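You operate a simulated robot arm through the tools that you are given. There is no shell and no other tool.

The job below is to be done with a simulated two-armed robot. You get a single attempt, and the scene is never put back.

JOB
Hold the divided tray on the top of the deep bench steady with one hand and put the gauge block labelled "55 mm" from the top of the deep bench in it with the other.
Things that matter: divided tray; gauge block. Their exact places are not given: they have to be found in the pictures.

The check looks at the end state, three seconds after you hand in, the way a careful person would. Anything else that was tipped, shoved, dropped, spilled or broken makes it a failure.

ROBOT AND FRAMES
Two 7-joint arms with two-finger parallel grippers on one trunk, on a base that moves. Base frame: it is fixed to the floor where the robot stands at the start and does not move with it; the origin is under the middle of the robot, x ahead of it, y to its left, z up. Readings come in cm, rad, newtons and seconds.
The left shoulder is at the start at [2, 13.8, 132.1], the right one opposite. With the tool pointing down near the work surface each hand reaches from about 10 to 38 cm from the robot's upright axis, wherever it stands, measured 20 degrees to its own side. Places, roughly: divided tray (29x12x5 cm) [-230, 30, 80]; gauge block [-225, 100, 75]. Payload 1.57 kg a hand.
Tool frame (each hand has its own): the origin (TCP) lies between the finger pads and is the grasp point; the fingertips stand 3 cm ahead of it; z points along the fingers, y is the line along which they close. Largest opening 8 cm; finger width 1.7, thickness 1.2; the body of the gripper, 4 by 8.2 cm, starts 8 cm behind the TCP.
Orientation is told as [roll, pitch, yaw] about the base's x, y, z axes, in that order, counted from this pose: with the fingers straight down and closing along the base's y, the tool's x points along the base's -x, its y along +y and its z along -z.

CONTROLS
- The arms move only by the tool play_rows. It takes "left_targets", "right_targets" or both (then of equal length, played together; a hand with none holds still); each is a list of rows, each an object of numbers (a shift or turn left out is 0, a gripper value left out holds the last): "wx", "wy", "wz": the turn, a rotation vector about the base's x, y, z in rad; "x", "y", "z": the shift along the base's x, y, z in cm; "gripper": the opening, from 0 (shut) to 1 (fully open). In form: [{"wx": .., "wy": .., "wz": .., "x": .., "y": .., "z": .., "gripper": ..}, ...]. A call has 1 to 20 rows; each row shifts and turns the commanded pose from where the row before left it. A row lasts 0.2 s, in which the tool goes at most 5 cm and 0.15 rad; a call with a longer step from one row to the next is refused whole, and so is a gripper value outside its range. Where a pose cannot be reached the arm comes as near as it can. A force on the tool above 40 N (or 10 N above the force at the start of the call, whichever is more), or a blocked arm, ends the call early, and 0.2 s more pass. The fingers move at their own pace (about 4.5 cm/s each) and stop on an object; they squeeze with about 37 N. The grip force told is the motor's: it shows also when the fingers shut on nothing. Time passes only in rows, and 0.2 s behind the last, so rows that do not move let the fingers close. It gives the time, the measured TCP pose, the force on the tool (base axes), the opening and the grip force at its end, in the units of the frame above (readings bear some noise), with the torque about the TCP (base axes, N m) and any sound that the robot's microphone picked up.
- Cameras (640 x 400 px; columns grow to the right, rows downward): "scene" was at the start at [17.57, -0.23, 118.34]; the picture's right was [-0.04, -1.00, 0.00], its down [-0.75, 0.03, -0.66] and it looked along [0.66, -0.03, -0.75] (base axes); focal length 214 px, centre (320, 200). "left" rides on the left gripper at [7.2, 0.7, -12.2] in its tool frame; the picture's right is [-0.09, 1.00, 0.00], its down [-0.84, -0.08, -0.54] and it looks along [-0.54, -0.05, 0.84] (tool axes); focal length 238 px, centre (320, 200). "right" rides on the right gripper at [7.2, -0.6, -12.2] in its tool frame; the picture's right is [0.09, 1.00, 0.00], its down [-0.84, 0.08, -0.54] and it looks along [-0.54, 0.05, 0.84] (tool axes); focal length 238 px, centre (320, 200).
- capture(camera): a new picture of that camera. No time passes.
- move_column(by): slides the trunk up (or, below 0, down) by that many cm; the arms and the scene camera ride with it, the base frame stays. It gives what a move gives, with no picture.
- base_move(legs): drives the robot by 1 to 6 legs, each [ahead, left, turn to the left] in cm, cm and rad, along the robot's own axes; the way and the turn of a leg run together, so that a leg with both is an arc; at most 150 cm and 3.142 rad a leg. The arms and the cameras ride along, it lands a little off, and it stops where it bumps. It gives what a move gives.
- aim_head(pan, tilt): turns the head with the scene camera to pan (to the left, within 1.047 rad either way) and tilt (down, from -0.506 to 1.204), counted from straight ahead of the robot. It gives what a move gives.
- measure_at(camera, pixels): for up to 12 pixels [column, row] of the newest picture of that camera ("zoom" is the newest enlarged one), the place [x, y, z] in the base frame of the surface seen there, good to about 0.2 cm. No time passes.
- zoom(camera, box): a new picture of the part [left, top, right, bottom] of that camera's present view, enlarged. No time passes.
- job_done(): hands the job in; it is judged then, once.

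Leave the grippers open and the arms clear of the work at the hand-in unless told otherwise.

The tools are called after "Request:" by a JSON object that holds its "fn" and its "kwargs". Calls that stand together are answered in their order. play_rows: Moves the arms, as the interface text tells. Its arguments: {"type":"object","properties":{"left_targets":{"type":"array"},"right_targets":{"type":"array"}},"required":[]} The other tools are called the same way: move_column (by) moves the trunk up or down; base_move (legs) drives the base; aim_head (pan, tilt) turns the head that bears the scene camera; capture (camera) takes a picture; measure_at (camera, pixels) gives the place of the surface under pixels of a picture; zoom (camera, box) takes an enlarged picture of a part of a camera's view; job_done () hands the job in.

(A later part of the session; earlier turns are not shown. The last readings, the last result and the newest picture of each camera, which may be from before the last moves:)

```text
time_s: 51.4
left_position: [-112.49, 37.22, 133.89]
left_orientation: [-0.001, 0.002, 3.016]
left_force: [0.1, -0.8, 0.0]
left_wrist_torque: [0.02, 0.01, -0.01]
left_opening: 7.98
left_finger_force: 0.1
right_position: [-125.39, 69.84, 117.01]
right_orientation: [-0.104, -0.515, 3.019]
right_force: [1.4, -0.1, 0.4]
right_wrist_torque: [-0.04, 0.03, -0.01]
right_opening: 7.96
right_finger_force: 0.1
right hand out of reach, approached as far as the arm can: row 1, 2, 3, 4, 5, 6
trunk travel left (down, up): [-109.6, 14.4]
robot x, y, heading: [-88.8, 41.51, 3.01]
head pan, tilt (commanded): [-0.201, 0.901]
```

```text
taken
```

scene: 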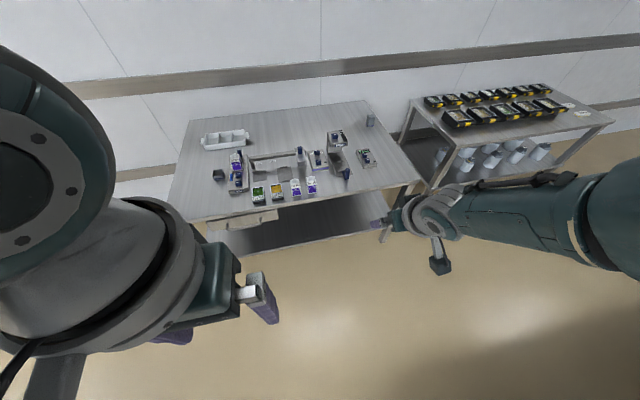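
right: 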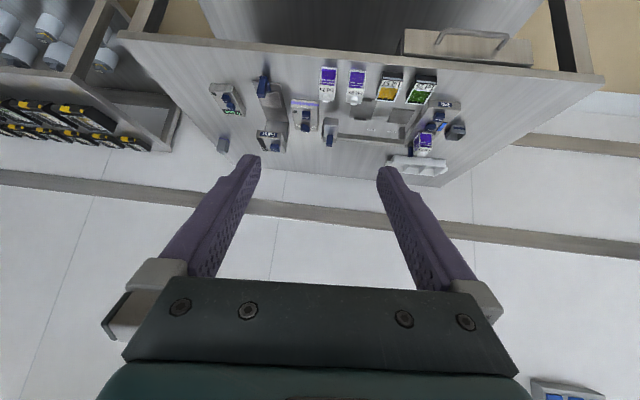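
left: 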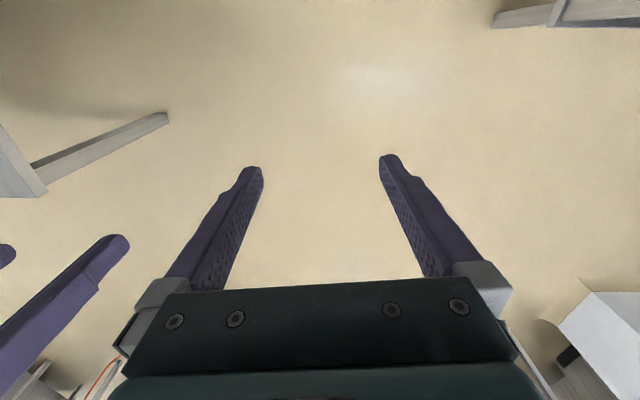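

The elbow is still straight. I'll try moving the hand up and forward along its arc with a slight pull inward, which should let the elbow flex the way it was folded at the start.

Request:
{"fn": "play_rows", "kwargs": {"right_targets": [{"x": -1.7, "y": 0.0, "z": 2.5}, {"x": -1.7, "y": 0.0, "z": 2.5}, {"x": -1.0, "y": -0.5, "z": 3}, {"x": -0.5, "y": -0.5, "z": 3}, {"x": 0, "y": -0.5, "z": 3}, {"x": 0, "y": -0.5, "z": 3}]}}

Request:
{"fn": "capture", "kwargs": {"camera": "scene"}}

```text
time_s: 52.8
left_position: [-112.61, 37.31, 133.9]
left_orientation: [0.0, -0.001, 3.013]
left_force: [-0.1, 0.3, -0.1]
left_wrist_torque: [-0.01, -0.02, -0.04]
left_opening: 8.0
left_finger_force: 0.0
right_position: [-136.84, 68.89, 129.05]
right_orientation: [-0.103, -0.515, 3.018]
right_force: [-0.3, -0.3, 0.3]
right_wrist_torque: [0.03, -0.01, -0.01]
right_opening: 8.01
right_finger_force: 0.1
right hand out of reach, approached as far as the arm can: row 1, 2, 3, 4, 5, 6
trunk travel left (down, up): [-109.6, 14.4]
robot x, y, heading: [-88.88, 41.51, 3.013]
head pan, tilt (commanded): [-0.201, 0.901]
```

```text
taken
```

scene: 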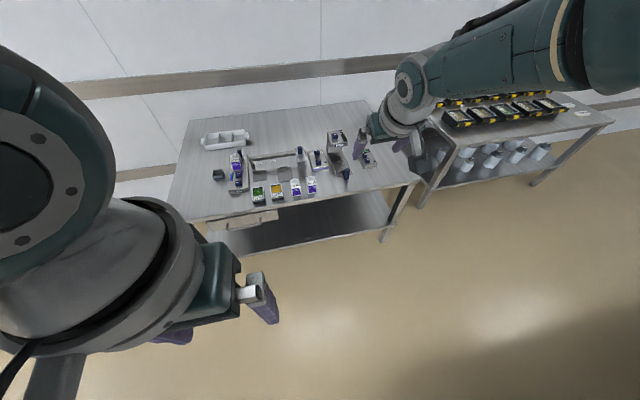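

The arm stays fully straight. I'll try swinging the hand to my right in an arc while easing it inward, watching whether the reach shortens.

Request:
{"fn": "play_rows", "kwargs": {"right_targets": [{"x": 1.7, "y": 3.6, "z": 0.9}, {"x": 1.7, "y": 3.6, "z": 0.9}, {"x": 1.9, "y": 3.5, "z": 0.9}, {"x": 2.1, "y": 3.4, "z": 0.9}, {"x": 2.3, "y": 3.3, "z": 0.9}, {"x": 2.5, "y": 3.2, "z": 0.9}]}}

```text
time_s: 54.1
left_position: [-112.55, 37.27, 133.84]
left_orientation: [0.0, 0.001, 3.013]
left_force: [-0.3, 0.4, 0.1]
left_wrist_torque: [0.0, 0.01, 0.02]
left_opening: 7.98
left_finger_force: 0.1
right_position: [-128.92, 91.03, 131.51]
right_orientation: [-0.103, -0.512, 3.02]
right_force: [0.5, -0.1, -0.3]
right_wrist_torque: [0.03, 0.03, 0.01]
right_opening: 7.99
right_finger_force: 0.0
right hand out of reach, approached as far as the arm can: row 1, 2, 3, 4, 5, 6
trunk travel left (down, up): [-109.6, 14.4]
robot x, y, heading: [-88.72, 41.57, 3.016]
head pan, tilt (commanded): [-0.201, 0.901]
```

No shortening. From this outward position I'll swing back to the left with an inward pull, to test the other flex direction.

Request:
{"fn": "play_rows", "kwargs": {"right_targets": [{"x": -0.6, "y": -4.0, "z": 1.5}, {"x": -0.4, "y": -4.0, "z": 1.5}, {"x": 0.0, "y": -4.0, "z": 1.5}, {"x": 0.4, "y": -4.0, "z": 1.0}, {"x": 0.8, "y": -3.0, "z": 1.0}]}}

Request:
{"fn": "capture", "kwargs": {"camera": "scene"}}

```text
time_s: 55.4
left_position: [-112.48, 37.23, 133.88]
left_orientation: [0.0, 0.0, 3.014]
left_force: [-0.2, 0.6, -0.4]
left_wrist_torque: [-0.02, -0.01, 0.01]
left_opening: 7.98
left_finger_force: 0.0
right_position: [-137.37, 76.54, 132.65]
right_orientation: [-0.103, -0.515, 3.018]
right_force: [-0.2, -0.6, -0.1]
right_wrist_torque: [0.01, 0.0, 0.0]
right_opening: 8.01
right_finger_force: 0.1
right hand out of reach, approached as far as the arm can: row 1, 2, 3, 4, 5
trunk travel left (down, up): [-109.6, 14.4]
robot x, y, heading: [-88.64, 41.49, 3.012]
head pan, tilt (commanded): [-0.201, 0.901]
```

```text
taken
```

scene: 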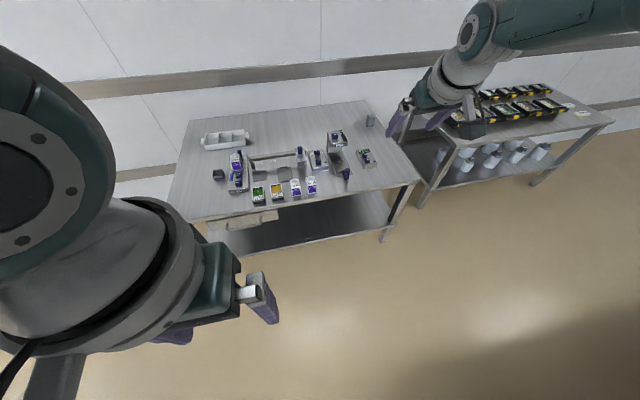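

Still straight. I'll raise the hand in a large arc up to shoulder height and above (open air there), staying outward from the head and easing inward.

Request:
{"fn": "play_rows", "kwargs": {"right_targets": [{"x": -0.5, "y": 0.3, "z": 4.0}, {"x": -0.5, "y": 0.3, "z": 4.0}, {"x": -0.5, "y": 0.3, "z": 4.0}, {"x": -0.5, "y": 0.3, "z": 4.0}, {"x": -0.5, "y": 0.3, "z": 4.0}, {"x": 0, "y": 0.3, "z": 4.0}, {"x": 0, "y": 0.3, "z": 4.0}, {"x": 0.5, "y": 0, "z": 4.0}, {"x": 1.0, "y": 0, "z": 4.0}, {"x": 1.5, "y": 0, "z": 4.0}, {"x": 2, "y": 0, "z": 4.0}, {"x": 2, "y": 0, "z": 3.0}]}}

Request:
{"fn": "capture", "kwargs": {"camera": "scene"}}

```text
time_s: 57.4
left_position: [-112.58, 37.23, 133.86]
left_orientation: [-0.001, 0.001, 3.012]
left_force: [0.2, 0.2, 0.2]
left_wrist_torque: [0.0, -0.02, -0.01]
left_opening: 7.98
left_finger_force: 0.1
right_position: [-138.52, 78.63, 157.99]
right_orientation: [-0.104, -0.336, 3.024]
right_force: [-0.9, 0.9, 0.2]
right_wrist_torque: [0.0, 0.01, -0.02]
right_opening: 8.0
right_finger_force: 0.0
right hand out of reach, approached as far as the arm can: row 1, 2, 3, 8, 9
trunk travel left (down, up): [-109.6, 14.4]
robot x, y, heading: [-88.81, 41.4, 3.01]
head pan, tilt (commanded): [-0.201, 0.901]
stopped in row 10 (right hand): the arm was blocked; the commanded pose is now the measured one
```

```text
taken
```

scene: 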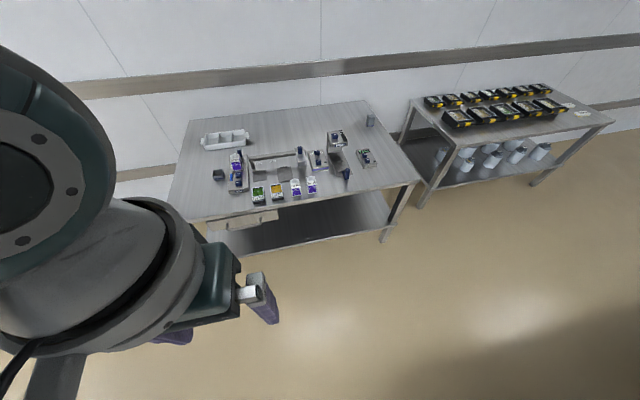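

Rows 4–7 followed, then it blocked. I'll look up at the arm to see its posture.

Request:
{"fn": "aim_head", "kwargs": {"pan": -0.6, "tilt": 0.1}}

Request:
{"fn": "capture", "kwargs": {"camera": "scene"}}

Request:
{"fn": "aim_head", "kwargs": {"pan": -1.04, "tilt": 0.2}}

Request:
{"fn": "capture", "kwargs": {"camera": "scene"}}

```text
time_s: 58.5
left_position: [-112.65, 37.24, 133.76]
left_orientation: [0.0, 0.001, 3.014]
left_force: [0.3, 0.1, 0.2]
left_wrist_torque: [-0.04, 0.0, 0.01]
left_opening: 7.99
left_finger_force: 0.0
right_position: [-138.46, 78.72, 157.99]
right_orientation: [-0.103, -0.338, 3.021]
right_force: [0.5, -0.2, 0.3]
right_wrist_torque: [0.0, 0.01, 0.0]
right_opening: 8.02
right_finger_force: 0.0
trunk travel left (down, up): [-109.6, 14.4]
robot x, y, heading: [-88.85, 41.21, 3.011]
head pan, tilt (commanded): [-0.6, 0.099]
```

```text
taken
```

scene: 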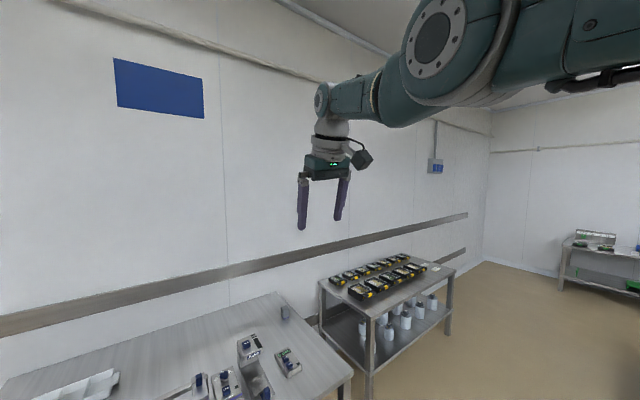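

```text
time_s: 59.4
left_position: [-112.55, 37.27, 133.85]
left_orientation: [-0.001, 0.0, 3.014]
left_force: [-0.2, 0.6, 0.9]
left_wrist_torque: [0.04, 0.01, -0.01]
left_opening: 8.0
left_finger_force: 0.1
right_position: [-138.46, 78.54, 157.99]
right_orientation: [-0.104, -0.335, 3.022]
right_force: [0.5, 0.7, -0.3]
right_wrist_torque: [0.03, -0.04, -0.03]
right_opening: 8.01
right_finger_force: 0.1
trunk travel left (down, up): [-109.6, 14.4]
robot x, y, heading: [-88.58, 41.44, 3.008]
head pan, tilt (commanded): [-1.04, 0.201]
```

```text
taken
```

scene: 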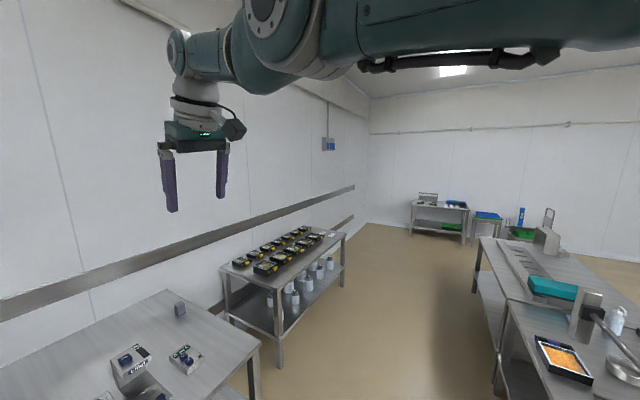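

The arm is level and nearly straight ahead. I'll measure surface points along it to know its true posture.

Request:
{"fn": "measure_at", "kwargs": {"camera": "scene", "pixels": [[265, 12], [310, 60], [175, 50], [190, 90], [230, 60], [360, 25], [480, 30], [600, 20], [280, 80], [450, 62], [240, 128], [620, 45]]}}

```text
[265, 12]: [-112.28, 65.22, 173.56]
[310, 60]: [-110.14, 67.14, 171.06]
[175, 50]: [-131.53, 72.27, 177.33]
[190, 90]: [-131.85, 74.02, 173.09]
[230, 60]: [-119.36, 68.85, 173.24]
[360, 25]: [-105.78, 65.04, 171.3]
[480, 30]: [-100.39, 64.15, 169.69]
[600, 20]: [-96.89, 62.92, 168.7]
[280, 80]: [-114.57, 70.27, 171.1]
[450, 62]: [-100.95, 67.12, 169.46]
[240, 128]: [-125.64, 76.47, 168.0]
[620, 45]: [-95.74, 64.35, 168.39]
```

The elbow's hinge cap faces sideways, so it flexes the hand up or down. I'll try a pure upward move of the hand to see whether the elbow bends.

Request:
{"fn": "play_rows", "kwargs": {"right_targets": [{"z": 3.0}, {"z": 3.0}, {"z": 3.0}, {"z": 3.0}]}}

Request:
{"fn": "capture", "kwargs": {"camera": "scene"}}

```text
time_s: 60.3
left_position: [-112.47, 37.28, 133.83]
left_orientation: [0.001, -0.002, 3.015]
left_force: [0.2, 0.3, -0.7]
left_wrist_torque: [0.03, -0.01, -0.02]
left_opening: 8.0
left_finger_force: 0.1
right_position: [-134.55, 78.01, 158.31]
right_orientation: [-0.096, -0.148, 3.019]
right_force: [0.9, 0.4, 0.0]
right_wrist_torque: [0.02, 0.01, 0.0]
right_opening: 8.02
right_finger_force: 0.1
right hand out of reach, approached as far as the arm can: row 1, 2, 3, 4
trunk travel left (down, up): [-109.6, 14.4]
robot x, y, heading: [-88.85, 41.52, 3.016]
head pan, tilt (commanded): [-1.04, 0.201]
stopped in row 4 (right hand): the arm was blocked; the commanded pose is now the measured one
```

```text
taken
```

scene: 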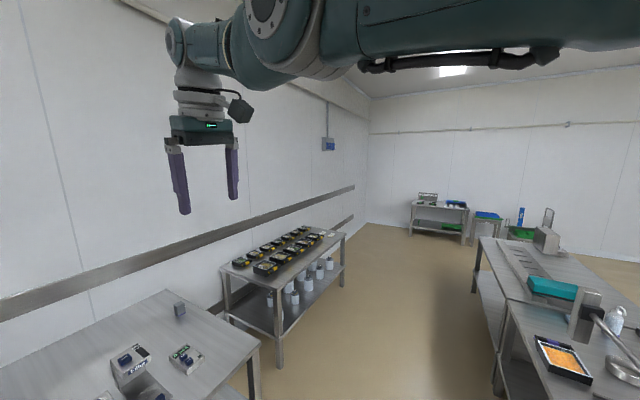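

Going up is blocked at the shoulder; only the wrist turned. Now I'll try coming down and back toward me.

Request:
{"fn": "play_rows", "kwargs": {"right_targets": [{"x": 2.5, "z": -3.0}, {"x": 2.5, "z": -3.0}, {"x": 2.5, "z": -3.0}, {"x": 2.5, "z": -3.0}, {"x": 2.5, "z": -3.0}]}}

Request:
{"fn": "capture", "kwargs": {"camera": "scene"}}

```text
time_s: 61.5
left_position: [-112.59, 37.2, 133.94]
left_orientation: [0.0, 0.0, 3.012]
left_force: [-0.1, 0.3, 0.1]
left_wrist_torque: [-0.01, -0.02, 0.0]
left_opening: 8.0
left_finger_force: 0.1
right_position: [-122.16, 77.99, 143.25]
right_orientation: [-0.093, -0.151, 3.017]
right_force: [0.2, 0.0, -0.4]
right_wrist_torque: [-0.01, 0.01, 0.0]
right_opening: 8.01
right_finger_force: 0.0
trunk travel left (down, up): [-109.6, 14.4]
robot x, y, heading: [-88.7, 41.56, 3.011]
head pan, tilt (commanded): [-1.04, 0.201]
```

```text
taken
```

scene: 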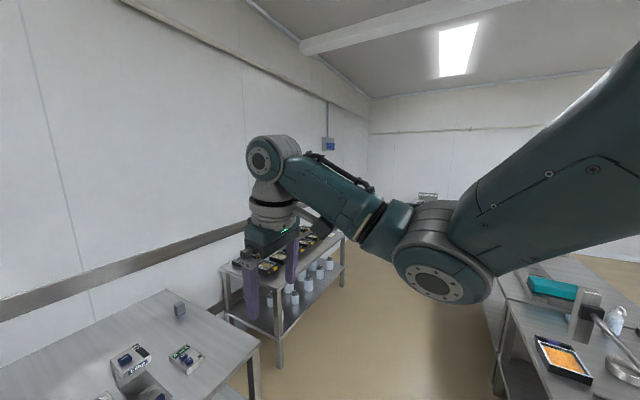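

That worked: the elbow is bent again. From now on I'll avoid over-stretching. While this view is good I'll measure the neighbouring bench's corners and legs to know the gap at the deep bench's right end.

Request:
{"fn": "measure_at", "kwargs": {"camera": "scene", "pixels": [[278, 310], [225, 272], [281, 365], [345, 236], [258, 345], [178, 291], [178, 312], [178, 301], [260, 268], [130, 360], [190, 355], [340, 280]]}}

Request:
{"fn": "play_rows", "kwargs": {"right_targets": [{"x": 2.5, "y": -4.0, "z": -1.0, "wx": -0.037, "wy": -0.046}, {"x": 2.5, "y": -4.0, "z": -1.0, "wx": -0.037, "wy": -0.046}, {"x": 2.5, "y": -4.0, "z": -1.0, "wx": -0.037, "wy": -0.046}, {"x": 1.2, "y": -4.0, "z": -1.0}]}}

```text
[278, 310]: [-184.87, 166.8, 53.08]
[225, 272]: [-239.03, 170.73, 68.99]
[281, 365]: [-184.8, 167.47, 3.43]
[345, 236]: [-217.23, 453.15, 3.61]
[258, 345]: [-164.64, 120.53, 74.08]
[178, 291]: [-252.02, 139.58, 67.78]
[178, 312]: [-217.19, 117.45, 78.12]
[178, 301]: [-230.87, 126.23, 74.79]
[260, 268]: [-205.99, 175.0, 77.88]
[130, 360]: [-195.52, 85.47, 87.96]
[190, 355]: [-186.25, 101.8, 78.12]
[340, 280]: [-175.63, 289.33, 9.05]
```

```text
time_s: 62.5
left_position: [-112.45, 37.25, 133.8]
left_orientation: [-0.002, 0.0, 3.014]
left_force: [-0.5, 0.7, 0.0]
left_wrist_torque: [0.02, -0.02, -0.01]
left_opening: 8.01
left_finger_force: 0.0
right_position: [-113.41, 61.94, 139.51]
right_orientation: [-0.004, 0.002, 3.01]
right_force: [-0.3, 0.1, 0.0]
right_wrist_torque: [0.01, 0.0, 0.01]
right_opening: 8.0
right_finger_force: 0.0
trunk travel left (down, up): [-109.6, 14.4]
robot x, y, heading: [-88.69, 41.03, 3.014]
head pan, tilt (commanded): [-1.04, 0.201]
```

The neighbouring bench's front-left corner is at [-185, 167], so the gap is about 44 cm wide. I need to know my own footprint. I'll turn the left hand about the vertical so its camera looks back at my body.

Request:
{"fn": "play_rows", "kwargs": {"left_targets": [{"wz": -0.15}, {"wz": -0.15}, {"wz": -0.15}, {"wz": -0.15}, {"wz": -0.15}, {"wz": -0.15}, {"wz": -0.15}, {"wz": -0.15}, {"wz": -0.15}, {"wz": -0.15}, {"wz": -0.15}, {"wz": -0.15}, {"wz": -0.15}, {"wz": -0.15}]}}

Request:
{"fn": "capture", "kwargs": {"camera": "left"}}

```text
time_s: 65.5
left_position: [-112.51, 37.14, 133.89]
left_orientation: [-0.001, -0.001, 0.914]
left_force: [0.1, -0.1, 0.0]
left_wrist_torque: [-0.04, 0.04, 0.0]
left_opening: 8.02
left_finger_force: 0.1
right_position: [-113.42, 62.16, 139.54]
right_orientation: [-0.004, 0.0, 3.01]
right_force: [0.7, -0.7, -0.6]
right_wrist_torque: [0.02, -0.01, -0.01]
right_opening: 8.01
right_finger_force: 0.1
trunk travel left (down, up): [-109.6, 14.4]
robot x, y, heading: [-88.97, 41.24, 3.007]
head pan, tilt (commanded): [-1.04, 0.201]
```

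```text
taken
```

left: 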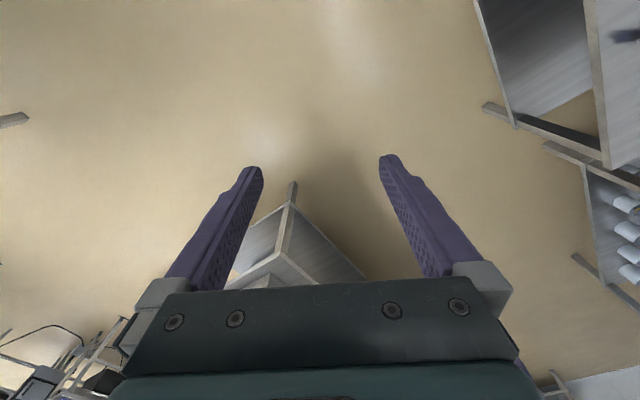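

No base body shows under me at all (pixel 292,98 is bare floor), so I'll keep a cautious distance of roughly 25 cm from the furniture. I'll turn the left hand back, and raise the right hand into a tucked, higher position so it clears the neighbouring bench later.

Request:
{"fn": "play_rows", "kwargs": {"left_targets": [{"wz": 0.15}, {"wz": 0.15}, {"wz": 0.15}, {"wz": 0.15}, {"wz": 0.15}, {"wz": 0.15}, {"wz": 0.15}, {"wz": 0.15}, {"wz": 0.15}, {"wz": 0.15}, {"wz": 0.15}, {"wz": 0.15}, {"wz": 0.15}, {"wz": 0.15}], "right_targets": [{"x": -0.9, "y": 1.0, "z": 4}, {"x": -0.9, "y": 1.0, "z": 4}, {"x": -0.9, "y": 1.0, "z": 4}, {"x": -0.9, "y": 1.0, "z": 4}, {"x": -0.9, "y": 1.0, "z": 4}, {}, {}, {}, {}, {}, {}, {}, {}, {}]}}

Request:
{"fn": "aim_head", "kwargs": {"pan": -0.9, "tilt": 0.6}}

Request:
{"fn": "capture", "kwargs": {"camera": "scene"}}

```text
time_s: 68.5
left_position: [-112.46, 37.13, 133.86]
left_orientation: [0.0, 0.0, 3.018]
left_force: [0.3, -0.6, 1.0]
left_wrist_torque: [-0.01, -0.03, 0.02]
left_opening: 8.03
left_finger_force: 0.2
right_position: [-117.23, 66.92, 158.08]
right_orientation: [-0.02, 0.047, 3.006]
right_force: [-0.2, 0.3, -0.1]
right_wrist_torque: [0.0, -0.01, 0.01]
right_opening: 8.03
right_finger_force: 0.1
trunk travel left (down, up): [-109.6, 14.4]
robot x, y, heading: [-88.87, 41.57, 3.018]
head pan, tilt (commanded): [-1.04, 0.201]
```

```text
time_s: 69.4
left_position: [-112.6, 37.33, 133.87]
left_orientation: [0.0, 0.0, 3.013]
left_force: [-0.3, -1.5, 0.1]
left_wrist_torque: [0.03, 0.03, 0.01]
left_opening: 8.03
left_finger_force: 0.1
right_position: [-117.17, 67.0, 158.05]
right_orientation: [-0.018, 0.046, 3.007]
right_force: [0.5, 0.2, 0.8]
right_wrist_torque: [-0.03, -0.01, 0.01]
right_opening: 7.98
right_finger_force: 0.0
trunk travel left (down, up): [-109.6, 14.4]
robot x, y, heading: [-88.5, 41.52, 3.015]
head pan, tilt (commanded): [-0.901, 0.6]
```

```text
taken
```

scene: 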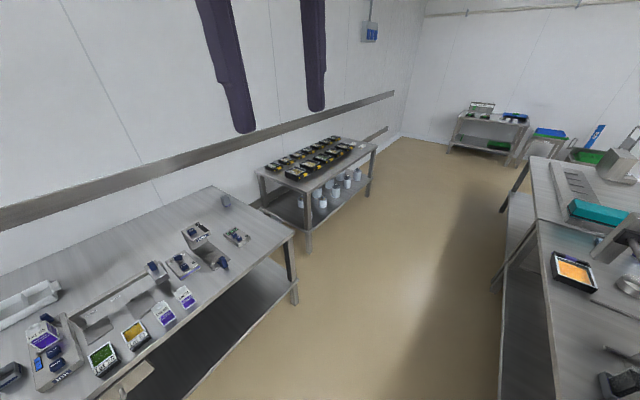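

The aisle to my right is clear. I'll measure the opposite bench's edge (pixels around 505,300 and 540,225) to stay clear while sliding.

Request:
{"fn": "measure_at", "kwargs": {"camera": "scene", "pixels": [[540, 222], [537, 200], [500, 285], [500, 390], [555, 285], [600, 385], [525, 165], [226, 200], [260, 178], [308, 200]]}}

```text
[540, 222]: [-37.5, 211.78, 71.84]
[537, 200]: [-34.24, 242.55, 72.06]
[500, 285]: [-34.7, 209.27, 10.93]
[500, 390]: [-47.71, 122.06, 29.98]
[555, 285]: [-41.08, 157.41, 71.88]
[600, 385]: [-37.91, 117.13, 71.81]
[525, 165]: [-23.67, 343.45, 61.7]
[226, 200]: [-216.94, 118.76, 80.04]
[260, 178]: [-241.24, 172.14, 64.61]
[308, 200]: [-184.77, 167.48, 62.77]
```

The opposite bench edge is at x≈-45, leaving over 50 cm. I'll drive 15 cm ahead and then slide 100 cm to the right.

Request:
{"fn": "base_move", "kwargs": {"legs": [[15, 0, 0], [0, -100, 0]]}}

Request:
{"fn": "aim_head", "kwargs": {"pan": 0.15, "tilt": 0.75}}

Request:
{"fn": "capture", "kwargs": {"camera": "scene"}}

```text
time_s: 75.5
left_position: [-113.53, 139.43, 133.88]
left_orientation: [0.0, 0.001, 2.992]
left_force: [-0.6, -0.5, 0.2]
left_wrist_torque: [-0.02, 0.02, -0.01]
left_opening: 7.99
left_finger_force: 0.1
right_position: [-117.67, 169.32, 158.1]
right_orientation: [-0.017, 0.048, 2.985]
right_force: [-0.2, 0.5, -0.5]
right_wrist_torque: [0.02, 0.0, 0.03]
right_opening: 8.0
right_finger_force: 0.1
trunk travel left (down, up): [-109.6, 14.4]
robot x, y, heading: [-89.52, 143.34, 2.996]
head pan, tilt (commanded): [-0.901, 0.6]
```

```text
time_s: 76.8
left_position: [-113.55, 139.42, 133.91]
left_orientation: [-0.001, 0.001, 2.994]
left_force: [-0.1, -1.0, 0.1]
left_wrist_torque: [-0.01, 0.01, 0.01]
left_opening: 8.02
left_finger_force: 0.1
right_position: [-117.61, 169.23, 158.13]
right_orientation: [-0.02, 0.051, 2.985]
right_force: [-0.6, 0.1, -0.9]
right_wrist_torque: [0.0, 0.0, -0.01]
right_opening: 8.01
right_finger_force: 0.1
trunk travel left (down, up): [-109.6, 14.4]
robot x, y, heading: [-89.59, 143.19, 2.996]
head pan, tilt (commanded): [0.15, 0.75]
```

```text
taken
```

scene: 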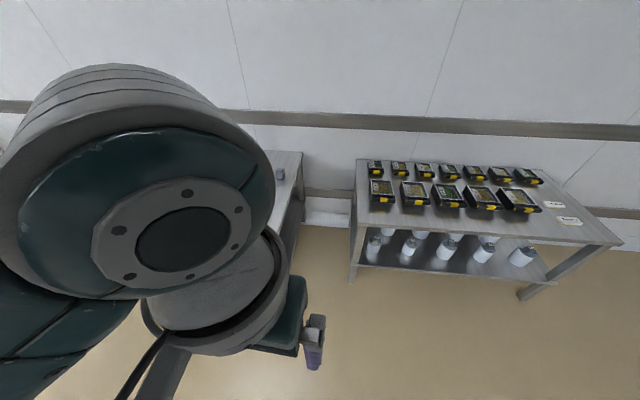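

I'm now at [-89.6, 143], with the block visible at (280,172) and the gap between benches at (305–355, 230). I'll zoom on the block.

Request:
{"fn": "zoom", "kwargs": {"camera": "scene", "box": [255, 145, 315, 195]}}

Request:
{"fn": "measure_at", "kwargs": {"camera": "zoom", "pixels": [[270, 250], [300, 230], [320, 260], [280, 290], [250, 300], [300, 320]]}}

```text
8.00 times, centred on (285, 170) of scene
```

zoom: 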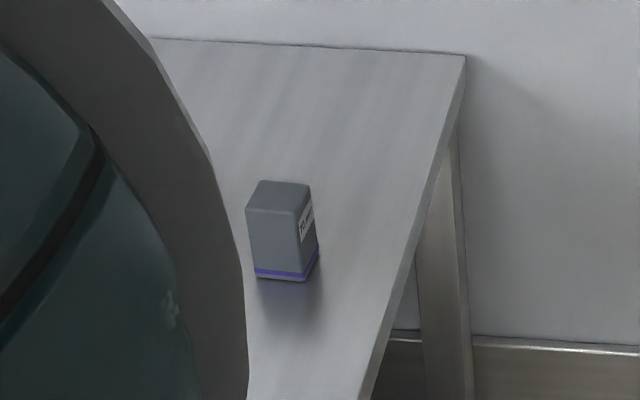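

```text
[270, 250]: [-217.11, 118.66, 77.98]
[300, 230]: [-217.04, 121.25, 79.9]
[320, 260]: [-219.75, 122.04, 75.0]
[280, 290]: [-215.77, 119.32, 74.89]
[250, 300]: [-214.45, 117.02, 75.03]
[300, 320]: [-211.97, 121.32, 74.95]
```

A white label is on the block's right-hand face. I'll drive ahead 48 cm, still short of both benches, and turn right 0.3 rad so that the left shoulder comes forward.

Request:
{"fn": "base_move", "kwargs": {"legs": [[48, 4, 0], [0, 0, -0.3]]}}

Request:
{"fn": "aim_head", "kwargs": {"pan": 0.5, "tilt": 0.75}}

Request:
{"fn": "capture", "kwargs": {"camera": "scene"}}

```text
time_s: 80.7
left_position: [-161.97, 150.17, 133.89]
left_orientation: [-0.001, -0.001, 2.684]
left_force: [0.6, 1.0, -0.2]
left_wrist_torque: [-0.04, 0.0, 0.0]
left_opening: 8.02
left_finger_force: 0.0
right_position: [-156.77, 179.72, 158.21]
right_orientation: [-0.017, 0.048, 2.677]
right_force: [0.4, -0.1, -0.5]
right_wrist_torque: [0.04, -0.02, 0.02]
right_opening: 8.01
right_finger_force: 0.1
trunk travel left (down, up): [-109.6, 14.4]
robot x, y, heading: [-138.06, 146.47, 2.685]
head pan, tilt (commanded): [0.15, 0.75]
```

```text
time_s: 81.5
left_position: [-161.96, 150.13, 133.86]
left_orientation: [-0.001, 0.002, 2.685]
left_force: [0.2, 0.6, 0.0]
left_wrist_torque: [0.0, -0.02, 0.01]
left_opening: 8.01
left_finger_force: 0.1
right_position: [-156.71, 179.78, 158.09]
right_orientation: [-0.019, 0.05, 2.675]
right_force: [0.5, 1.1, 0.6]
right_wrist_torque: [0.01, -0.01, 0.02]
right_opening: 7.98
right_finger_force: 0.1
trunk travel left (down, up): [-109.6, 14.4]
robot x, y, heading: [-138.14, 146.24, 2.687]
head pan, tilt (commanded): [0.499, 0.75]
```

```text
taken
```

scene: 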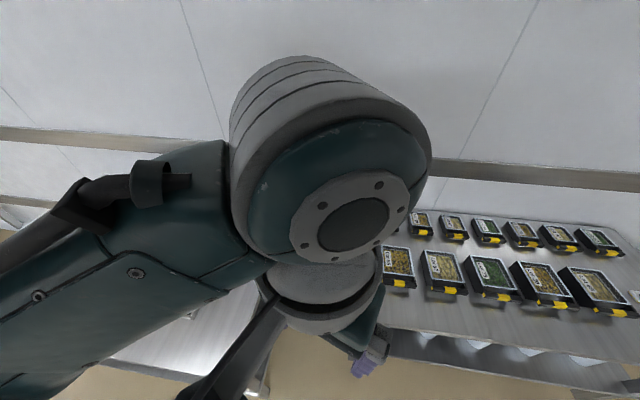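

I'm at about 25 cm before the bench front line. I'll creep into the corner position in two short legs, trunk still high so the arms are above everything.

Request:
{"fn": "base_move", "kwargs": {"legs": [[12, 6, 0]]}}

Request:
{"fn": "base_move", "kwargs": {"legs": [[10.5, 5.5, 0]]}}

```text
time_s: 82.9
left_position: [-175.67, 150.26, 133.82]
left_orientation: [0.002, 0.002, 2.688]
left_force: [0.2, -0.1, 0.8]
left_wrist_torque: [0.0, -0.02, 0.0]
left_opening: 7.97
left_finger_force: 0.0
right_position: [-170.53, 179.91, 157.97]
right_orientation: [-0.019, 0.05, 2.676]
right_force: [-0.3, 0.5, 0.7]
right_wrist_torque: [0.03, 0.0, 0.0]
right_opening: 7.97
right_finger_force: 0.1
trunk travel left (down, up): [-109.6, 14.4]
robot x, y, heading: [-151.74, 146.54, 2.681]
head pan, tilt (commanded): [0.499, 0.75]
```

```text
time_s: 84.1
left_position: [-187.22, 149.98, 133.77]
left_orientation: [0.0, 0.001, 2.685]
left_force: [0.7, 0.4, -0.9]
left_wrist_torque: [0.01, -0.03, -0.03]
left_opening: 8.02
left_finger_force: 0.1
right_position: [-182.18, 179.67, 158.0]
right_orientation: [-0.019, 0.049, 2.676]
right_force: [0.9, 0.4, 0.3]
right_wrist_torque: [-0.01, 0.04, 0.03]
right_opening: 8.02
right_finger_force: 0.1
trunk travel left (down, up): [-109.6, 14.4]
robot x, y, heading: [-163.49, 146.43, 2.69]
head pan, tilt (commanded): [0.499, 0.75]
```

No bump. Now I'll raise the left hand 10 cm, yaw it +0.285 to match the block's faces, and move it partway out toward the block while tilting the fingers forward.

Request:
{"fn": "play_rows", "kwargs": {"left_targets": [{"z": 3.4, "wz": 0.095}, {"z": 3.4, "wz": 0.095}, {"z": 3.4, "wz": 0.095}, {"x": -3.5, "y": -3.5, "wx": 0.0198, "wy": 0.115}, {"x": -3.5, "y": -3.5, "wx": 0.0198, "wy": 0.115}, {"x": -3.5, "y": -3.5, "wx": 0.0198, "wy": 0.115}, {"x": -3.5, "y": -3.5, "wx": 0.0198, "wy": 0.115}, {"x": -3.5, "y": -3.5, "wx": 0.0198, "wy": 0.115}, {"x": -3.5, "y": -3.5, "wx": 0.0198, "wy": 0.115}]}}

Request:
{"fn": "capture", "kwargs": {"camera": "left"}}

Request:
{"fn": "capture", "kwargs": {"camera": "scene"}}

```text
time_s: 84.9
left_position: [-187.83, 149.37, 143.77]
left_orientation: [0.019, -0.014, 2.966]
left_force: [-2.1, -1.4, -5.2]
left_wrist_torque: [0.18, 0.21, -0.12]
left_opening: 8.02
left_finger_force: 0.1
right_position: [-182.13, 179.61, 157.97]
right_orientation: [-0.02, 0.051, 2.677]
right_force: [0.6, 0.2, -0.5]
right_wrist_torque: [0.0, -0.02, 0.0]
right_opening: 7.99
right_finger_force: 0.1
trunk travel left (down, up): [-109.6, 14.4]
robot x, y, heading: [-163.48, 145.87, 2.689]
head pan, tilt (commanded): [0.499, 0.75]
stopped in row 4 (left hand): the force on the tool passed its limit at 75 N (the readings are from after the stop); the commanded pose is now the measured one
```

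```text
taken
```

left: 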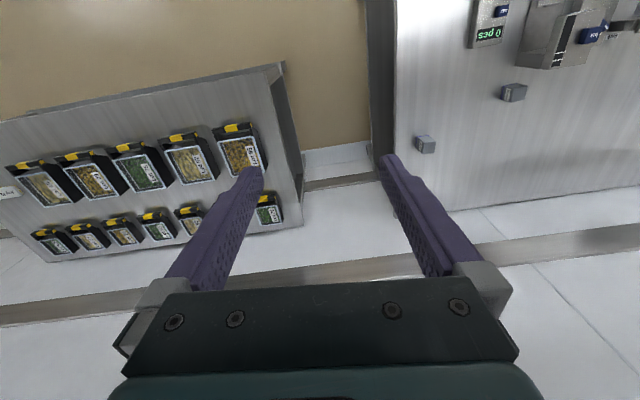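

```text
taken
```

scene: 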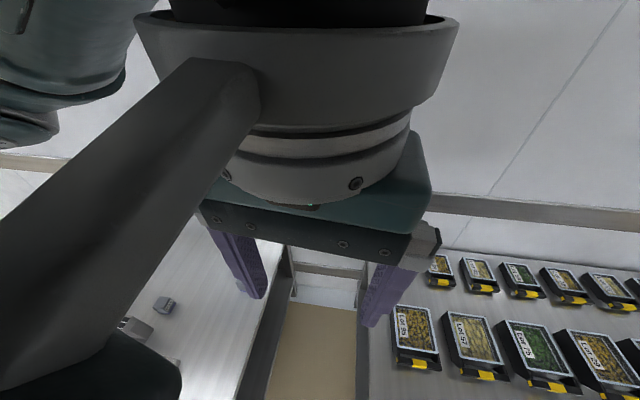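

The left hand's camera bracket touched my head when tilting (stopped at once). Importantly, the left camera shows two grey blocks: one at (425,145) and another at (513,92) behind the Filler. I'll zoom on both to read the labels.

Request:
{"fn": "zoom", "kwargs": {"camera": "left", "box": [400, 60, 560, 170]}}

Request:
{"fn": "measure_at", "kwargs": {"camera": "left", "pixels": [[425, 145], [513, 92], [505, 88], [525, 88], [418, 145], [430, 150], [513, 100]]}}

Request:
{"fn": "zoom", "kwargs": {"camera": "left", "box": [490, 70, 540, 110]}}

Request:
{"fn": "zoom", "kwargs": {"camera": "left", "box": [400, 125, 450, 165]}}

```text
3.64 times, centred on (480, 115) of left
```

zoom: 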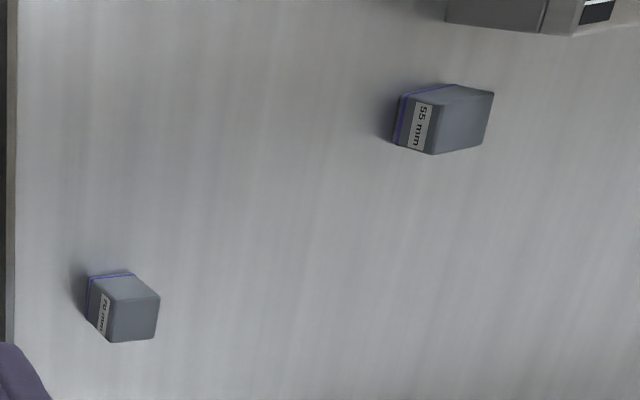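

```text
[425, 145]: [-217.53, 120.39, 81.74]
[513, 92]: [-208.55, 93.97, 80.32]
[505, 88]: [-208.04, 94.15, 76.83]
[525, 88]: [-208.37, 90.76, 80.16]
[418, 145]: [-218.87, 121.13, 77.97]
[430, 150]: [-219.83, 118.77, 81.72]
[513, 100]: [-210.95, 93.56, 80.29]
```

```text
10.00 times, centred on (515, 90) of left
```

zoom: 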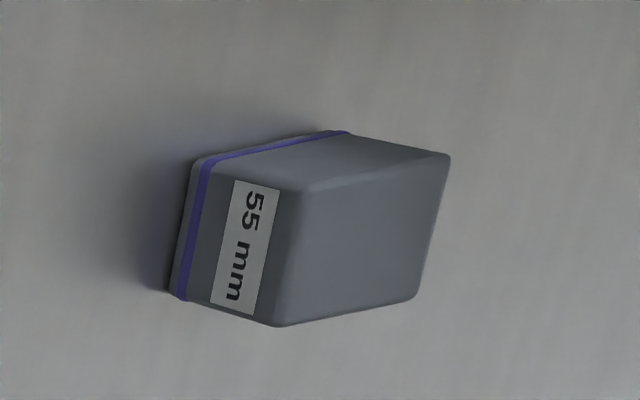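

```text
10.00 times, centred on (425, 145) of left
```

zoom: 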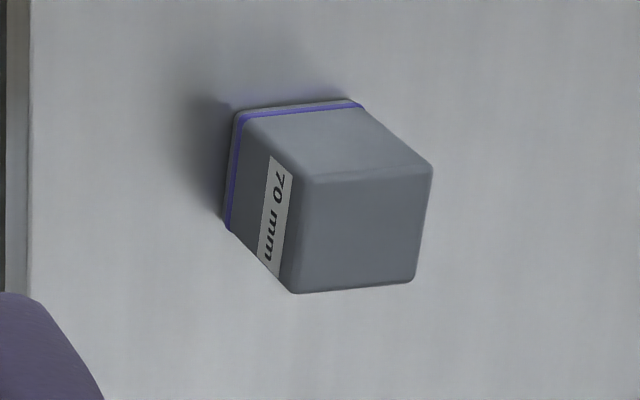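

The block labelled "55 mm" is the other one, behind the Filler near [-209.5, 92.5]; the one near the edge reads "70 mm" and must stay untouched. I'll measure the 55 mm block's corners and the Filler and display device around it.

Request:
{"fn": "zoom", "kwargs": {"camera": "left", "box": [490, 70, 540, 110]}}

Request:
{"fn": "measure_at", "kwargs": {"camera": "zoom", "pixels": [[302, 200], [440, 165], [408, 290], [285, 315], [350, 245], [195, 285], [215, 168], [255, 310], [165, 290], [340, 140], [250, 240], [380, 150]]}}

Request:
{"fn": "zoom", "kwargs": {"camera": "left", "box": [460, 0, 640, 110]}}

Request:
{"fn": "measure_at", "kwargs": {"camera": "zoom", "pixels": [[215, 240], [345, 240], [300, 150], [430, 120], [40, 170], [165, 130], [60, 20], [150, 20], [330, 200], [390, 60], [250, 60], [510, 130]]}}

```text
10.00 times, centred on (515, 90) of left
```

zoom: 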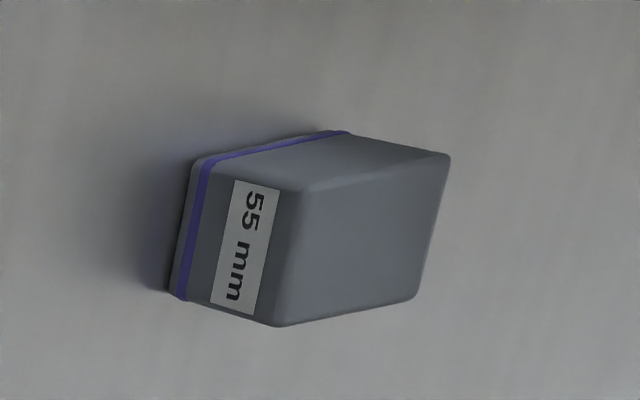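

```text
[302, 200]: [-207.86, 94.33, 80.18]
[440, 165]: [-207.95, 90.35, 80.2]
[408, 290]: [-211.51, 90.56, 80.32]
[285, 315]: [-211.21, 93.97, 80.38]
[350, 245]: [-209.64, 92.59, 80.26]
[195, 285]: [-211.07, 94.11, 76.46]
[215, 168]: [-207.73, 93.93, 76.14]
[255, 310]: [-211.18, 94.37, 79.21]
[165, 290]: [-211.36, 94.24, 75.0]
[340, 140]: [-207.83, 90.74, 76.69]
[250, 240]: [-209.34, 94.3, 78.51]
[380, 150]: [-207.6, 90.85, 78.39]
```

```text
3.56 times, centred on (550, 55) of left
```

zoom: 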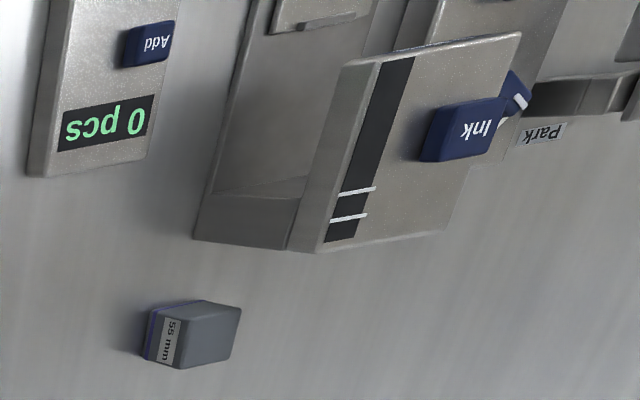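

```text
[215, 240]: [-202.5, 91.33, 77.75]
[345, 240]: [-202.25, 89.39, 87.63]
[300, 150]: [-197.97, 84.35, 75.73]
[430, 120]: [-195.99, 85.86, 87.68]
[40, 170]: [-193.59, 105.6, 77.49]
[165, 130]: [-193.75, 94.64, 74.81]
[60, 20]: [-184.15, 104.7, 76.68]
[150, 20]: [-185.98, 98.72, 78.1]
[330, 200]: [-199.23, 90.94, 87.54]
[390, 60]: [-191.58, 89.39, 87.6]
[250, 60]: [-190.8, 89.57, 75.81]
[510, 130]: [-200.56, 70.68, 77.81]
```

The 55 mm block is centred at [-209.65, 92.3], top z≈80.3, faces nearly square to the base axes; the Filler's back is at x≈-202.4 and the display device ends at [-193.6, 105.6]. I'll reach it from the right end with the left hand, fingers pointing toward −y. First I move the left hand forward and left, away from my head.

Request:
{"fn": "play_rows", "kwargs": {"left_targets": [{"x": -3.6, "y": 1.76}, {"x": -3.6, "y": 1.76}, {"x": -1.76, "y": -3.6}, {"x": -1.76, "y": -3.6}, {"x": -1.76, "y": -3.6}]}}

Request:
{"fn": "capture", "kwargs": {"camera": "scene"}}

```text
time_s: 86.1
left_position: [-200.17, 142.03, 143.8]
left_orientation: [0.018, -0.016, 2.965]
left_force: [0.7, 1.3, -0.9]
left_wrist_torque: [0.0, -0.01, -0.02]
left_opening: 7.99
left_finger_force: 0.0
right_position: [-182.14, 179.65, 158.03]
right_orientation: [-0.018, 0.049, 2.677]
right_force: [1.5, 0.1, 0.4]
right_wrist_torque: [0.01, 0.04, -0.02]
right_opening: 8.04
right_finger_force: 0.0
trunk travel left (down, up): [-109.6, 14.4]
robot x, y, heading: [-163.13, 146.44, 2.684]
head pan, tilt (commanded): [0.499, 0.75]
```

```text
taken
```

scene: 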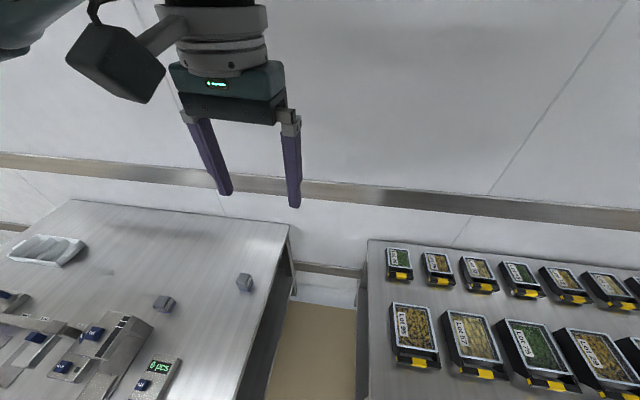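

The left hand is clear of the head, and I can see both blocks (55 mm at 163,303). Now a short base move: 6.7 cm ahead and 4.6 cm left, then turn left 0.2 rad.

Request:
{"fn": "base_move", "kwargs": {"legs": [[6.7, 4.6, 0], [0, 0, 0.2]]}}

Request:
{"fn": "play_rows", "kwargs": {"left_targets": [{"wz": -0.144, "y": -2.0}, {"wz": -0.144, "y": -2.0}, {"wz": -0.144, "y": -2.0}, {"wz": -0.144, "y": -2.0}, {"wz": -0.144, "y": -2.0}, {"wz": -0.144}, {"wz": -0.144}, {"wz": -0.144}, {"wz": -0.144}, {"wz": -0.144}]}}

Request:
{"fn": "capture", "kwargs": {"camera": "scene"}}

```text
time_s: 87.9
left_position: [-206.58, 133.77, 143.63]
left_orientation: [0.016, -0.015, -3.122]
left_force: [0.5, 0.5, 0.2]
left_wrist_torque: [-0.02, -0.01, -0.01]
left_opening: 7.98
left_finger_force: 0.0
right_position: [-196.17, 174.28, 158.02]
right_orientation: [-0.017, 0.052, 2.874]
right_force: [0.0, 0.6, 0.4]
right_wrist_torque: [0.0, 0.02, -0.01]
right_opening: 8.0
right_finger_force: 0.0
trunk travel left (down, up): [-109.6, 14.4]
robot x, y, heading: [-171.11, 145.28, 2.881]
head pan, tilt (commanded): [0.499, 0.75]
```

```text
time_s: 90.1
left_position: [-206.48, 123.73, 143.74]
left_orientation: [0.018, -0.015, 1.718]
left_force: [-0.2, 0.3, 0.4]
left_wrist_torque: [0.02, 0.02, -0.01]
left_opening: 8.0
left_finger_force: 0.0
right_position: [-196.2, 174.15, 158.09]
right_orientation: [-0.019, 0.05, 2.874]
right_force: [-1.0, 0.5, 0.0]
right_wrist_torque: [0.01, -0.01, 0.04]
right_opening: 7.99
right_finger_force: 0.1
trunk travel left (down, up): [-109.6, 14.4]
robot x, y, heading: [-171.3, 145.35, 2.886]
head pan, tilt (commanded): [0.499, 0.75]
```

```text
taken
```

scene: 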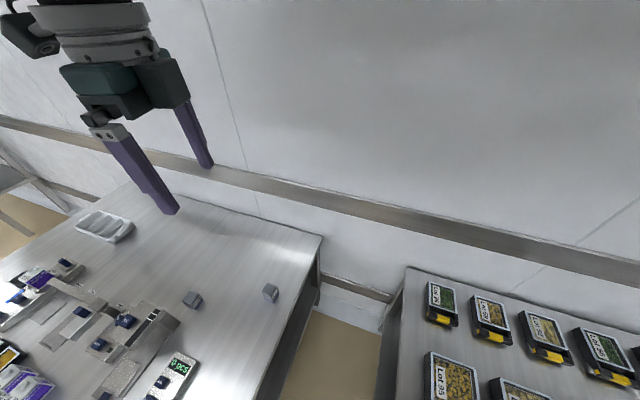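

The hand is turned; its camera is now on the far side. Next I'll finish the yaw (-0.19), then tilt the fingers toward −y by 0.8 rad while moving left partway, staying high.

Request:
{"fn": "play_rows", "kwargs": {"left_targets": [{"wz": -0.094, "z": 1.5}, {"wz": -0.094, "z": 1.5}, {"wx": -0.133, "wy": 0.005, "y": -2.5, "x": -0.3, "z": 0.25}, {"wx": -0.133, "wy": 0.005, "y": -2.5, "x": -0.3, "z": 0.25}, {"wx": -0.133, "wy": 0.005, "y": -2.5, "x": -0.3, "z": 0.25}, {"wx": -0.133, "wy": 0.005, "y": -2.5, "x": -0.3, "z": 0.25}, {"wx": -0.133, "wy": 0.005, "y": -2.5, "x": -0.3}, {"wx": -0.133, "wy": 0.005, "y": -2.5, "x": -0.3}]}}

Request:
{"fn": "capture", "kwargs": {"camera": "left"}}

Request:
{"fn": "capture", "kwargs": {"camera": "scene"}}

```text
time_s: 91.9
left_position: [-208.62, 108.88, 147.87]
left_orientation: [0.019, 0.785, 1.536]
left_force: [0.5, 0.1, 1.0]
left_wrist_torque: [0.01, 0.02, -0.01]
left_opening: 8.01
left_finger_force: 0.1
right_position: [-196.14, 174.17, 158.05]
right_orientation: [-0.02, 0.051, 2.875]
right_force: [-0.8, 0.2, -0.3]
right_wrist_torque: [0.02, 0.0, 0.01]
right_opening: 8.02
right_finger_force: 0.0
trunk travel left (down, up): [-109.6, 14.4]
robot x, y, heading: [-171.36, 145.23, 2.882]
head pan, tilt (commanded): [0.499, 0.75]
```

```text
taken
```

left: 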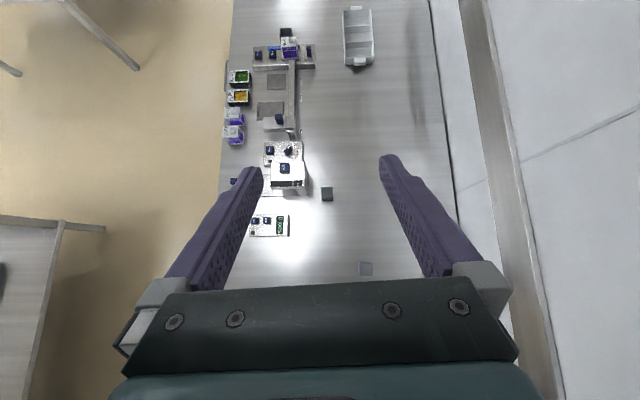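

```text
taken
```

scene: 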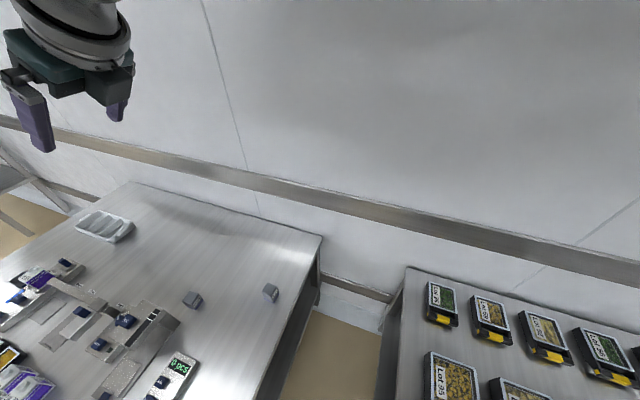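

The 55 mm block appears at (327,194) in the left camera, right between the fingers. I'll extend the remaining ~16.5 cm toward −y in small rows, adding a little tilt, and watch for reach flags.

Request:
{"fn": "play_rows", "kwargs": {"left_targets": [{"wx": -0.05, "wy": 0.002, "y": -2.3, "x": -0.15}, {"wx": -0.05, "wy": 0.002, "y": -2.3, "x": -0.15}, {"y": -2.4, "x": -0.15}, {"y": -2.4, "x": -0.15}, {"y": -2.4, "x": -0.15}, {"y": -2.4, "x": -0.15}, {"y": -2.4, "x": -0.13}]}}

Request:
{"fn": "capture", "kwargs": {"camera": "left"}}

Request:
{"fn": "aim_head", "kwargs": {"pan": 0.8, "tilt": 0.4}}

Request:
{"fn": "capture", "kwargs": {"camera": "scene"}}

```text
time_s: 93.5
left_position: [-209.21, 92.11, 147.6]
left_orientation: [0.02, 0.883, 1.536]
left_force: [-0.6, 0.1, 0.4]
left_wrist_torque: [-0.01, -0.02, 0.02]
left_opening: 7.97
left_finger_force: 0.1
right_position: [-196.18, 174.17, 158.09]
right_orientation: [-0.02, 0.05, 2.874]
right_force: [-0.5, 0.6, -0.5]
right_wrist_torque: [0.0, 0.0, -0.01]
right_opening: 7.96
right_finger_force: 0.1
trunk travel left (down, up): [-109.6, 14.4]
robot x, y, heading: [-171.6, 145.21, 2.885]
head pan, tilt (commanded): [0.499, 0.75]
```

```text
taken
```

left: 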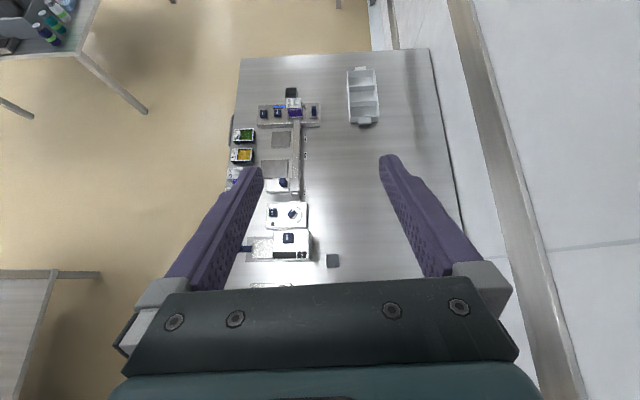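

```text
time_s: 94.4
left_position: [-209.28, 92.21, 147.63]
left_orientation: [0.021, 0.884, 1.536]
left_force: [0.2, -0.4, -0.4]
left_wrist_torque: [0.01, -0.03, 0.02]
left_opening: 8.01
left_finger_force: 0.0
right_position: [-196.15, 174.26, 158.08]
right_orientation: [-0.019, 0.052, 2.875]
right_force: [0.1, -0.8, -1.0]
right_wrist_torque: [0.04, 0.02, 0.0]
right_opening: 8.0
right_finger_force: 0.1
trunk travel left (down, up): [-109.6, 14.4]
robot x, y, heading: [-171.17, 145.37, 2.884]
head pan, tilt (commanded): [0.799, 0.4]
```

```text
taken
```

scene: 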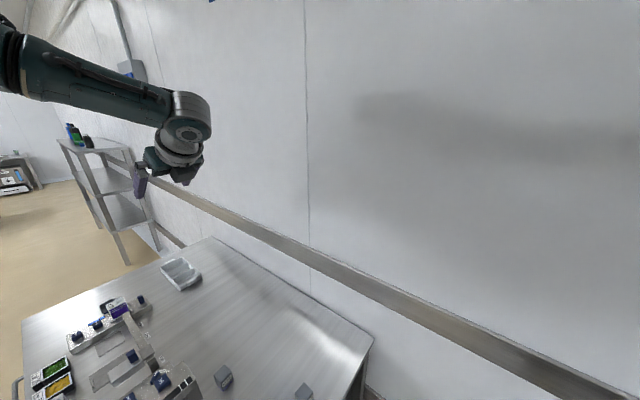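

The hand is now over the block with no reach flags. I need to see where the left elbow is, since all of this will be lowered; I'll pan the head further left and measure along the arm.

Request:
{"fn": "aim_head", "kwargs": {"pan": 1.04, "tilt": 0.3}}

Request:
{"fn": "capture", "kwargs": {"camera": "scene"}}

```text
time_s: 95.1
left_position: [-209.3, 92.28, 147.69]
left_orientation: [0.018, 0.882, 1.536]
left_force: [0.1, 0.1, 0.4]
left_wrist_torque: [0.0, 0.02, 0.03]
left_opening: 7.99
left_finger_force: 0.1
right_position: [-196.17, 174.2, 158.02]
right_orientation: [-0.021, 0.052, 2.875]
right_force: [0.3, 0.3, 0.0]
right_wrist_torque: [0.0, 0.01, 0.01]
right_opening: 8.02
right_finger_force: 0.1
trunk travel left (down, up): [-109.6, 14.4]
robot x, y, heading: [-170.77, 144.96, 2.88]
head pan, tilt (commanded): [1.04, 0.3]
```

```text
taken
```

scene: 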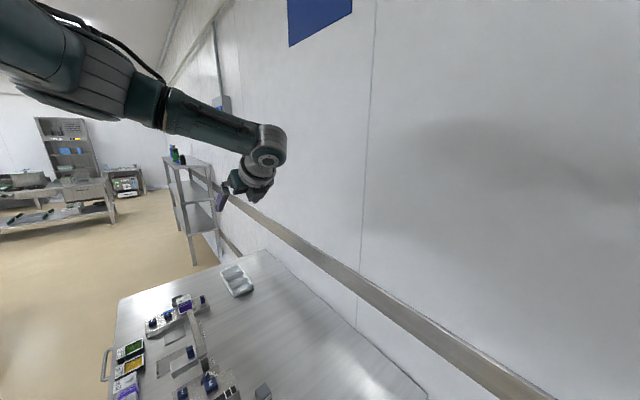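

Request:
{"fn": "measure_at", "kwargs": {"camera": "scene", "pixels": [[30, 40], [60, 100], [90, 85], [120, 110], [145, 95], [160, 125], [200, 120], [230, 130], [268, 160], [255, 185], [80, 105], [265, 200]]}}

```text
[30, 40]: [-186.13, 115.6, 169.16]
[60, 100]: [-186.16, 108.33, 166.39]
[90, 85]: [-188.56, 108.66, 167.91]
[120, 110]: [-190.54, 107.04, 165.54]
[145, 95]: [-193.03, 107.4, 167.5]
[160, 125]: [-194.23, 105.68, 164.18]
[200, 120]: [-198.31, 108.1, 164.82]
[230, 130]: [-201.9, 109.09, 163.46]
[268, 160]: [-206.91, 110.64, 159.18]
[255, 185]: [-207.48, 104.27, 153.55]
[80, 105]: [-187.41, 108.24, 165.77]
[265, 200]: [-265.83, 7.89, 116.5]
```

The left elbow and forearm ride at z≈163–170, so they'd be at about 94+ after lowering — clear of the display device (78). Now I'll check the right arm's posture the same way.

Request:
{"fn": "aim_head", "kwargs": {"pan": -0.9, "tilt": 0.4}}

Request:
{"fn": "capture", "kwargs": {"camera": "scene"}}

```text
time_s: 97.0
left_position: [-209.34, 92.23, 147.69]
left_orientation: [0.021, 0.883, 1.536]
left_force: [0.3, -0.5, 0.0]
left_wrist_torque: [0.01, -0.01, 0.01]
left_opening: 8.02
left_finger_force: 0.2
right_position: [-196.16, 174.27, 157.83]
right_orientation: [-0.018, 0.048, 2.874]
right_force: [-0.5, 0.5, -0.4]
right_wrist_torque: [0.01, 0.0, -0.01]
right_opening: 8.02
right_finger_force: 0.1
trunk travel left (down, up): [-109.6, 14.4]
robot x, y, heading: [-171.38, 144.92, 2.883]
head pan, tilt (commanded): [-0.901, 0.4]
```

```text
taken
```

scene: 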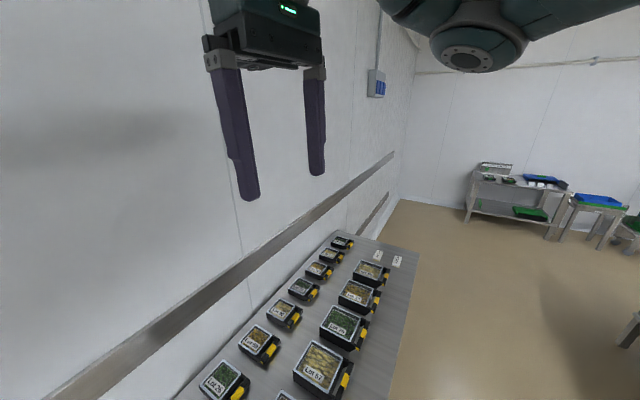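

Request:
{"fn": "measure_at", "kwargs": {"camera": "scene", "pixels": [[467, 58], [475, 20], [400, 10], [545, 20], [320, 370], [338, 375], [240, 195], [222, 385], [410, 258], [360, 275]]}}

```text
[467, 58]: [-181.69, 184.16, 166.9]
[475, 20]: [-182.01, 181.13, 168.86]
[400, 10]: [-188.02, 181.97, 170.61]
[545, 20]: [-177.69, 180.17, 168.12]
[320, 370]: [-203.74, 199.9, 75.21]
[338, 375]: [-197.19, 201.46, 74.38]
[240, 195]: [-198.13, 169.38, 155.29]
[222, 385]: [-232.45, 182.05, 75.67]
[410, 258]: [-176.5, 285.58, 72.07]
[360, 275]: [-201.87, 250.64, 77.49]
```

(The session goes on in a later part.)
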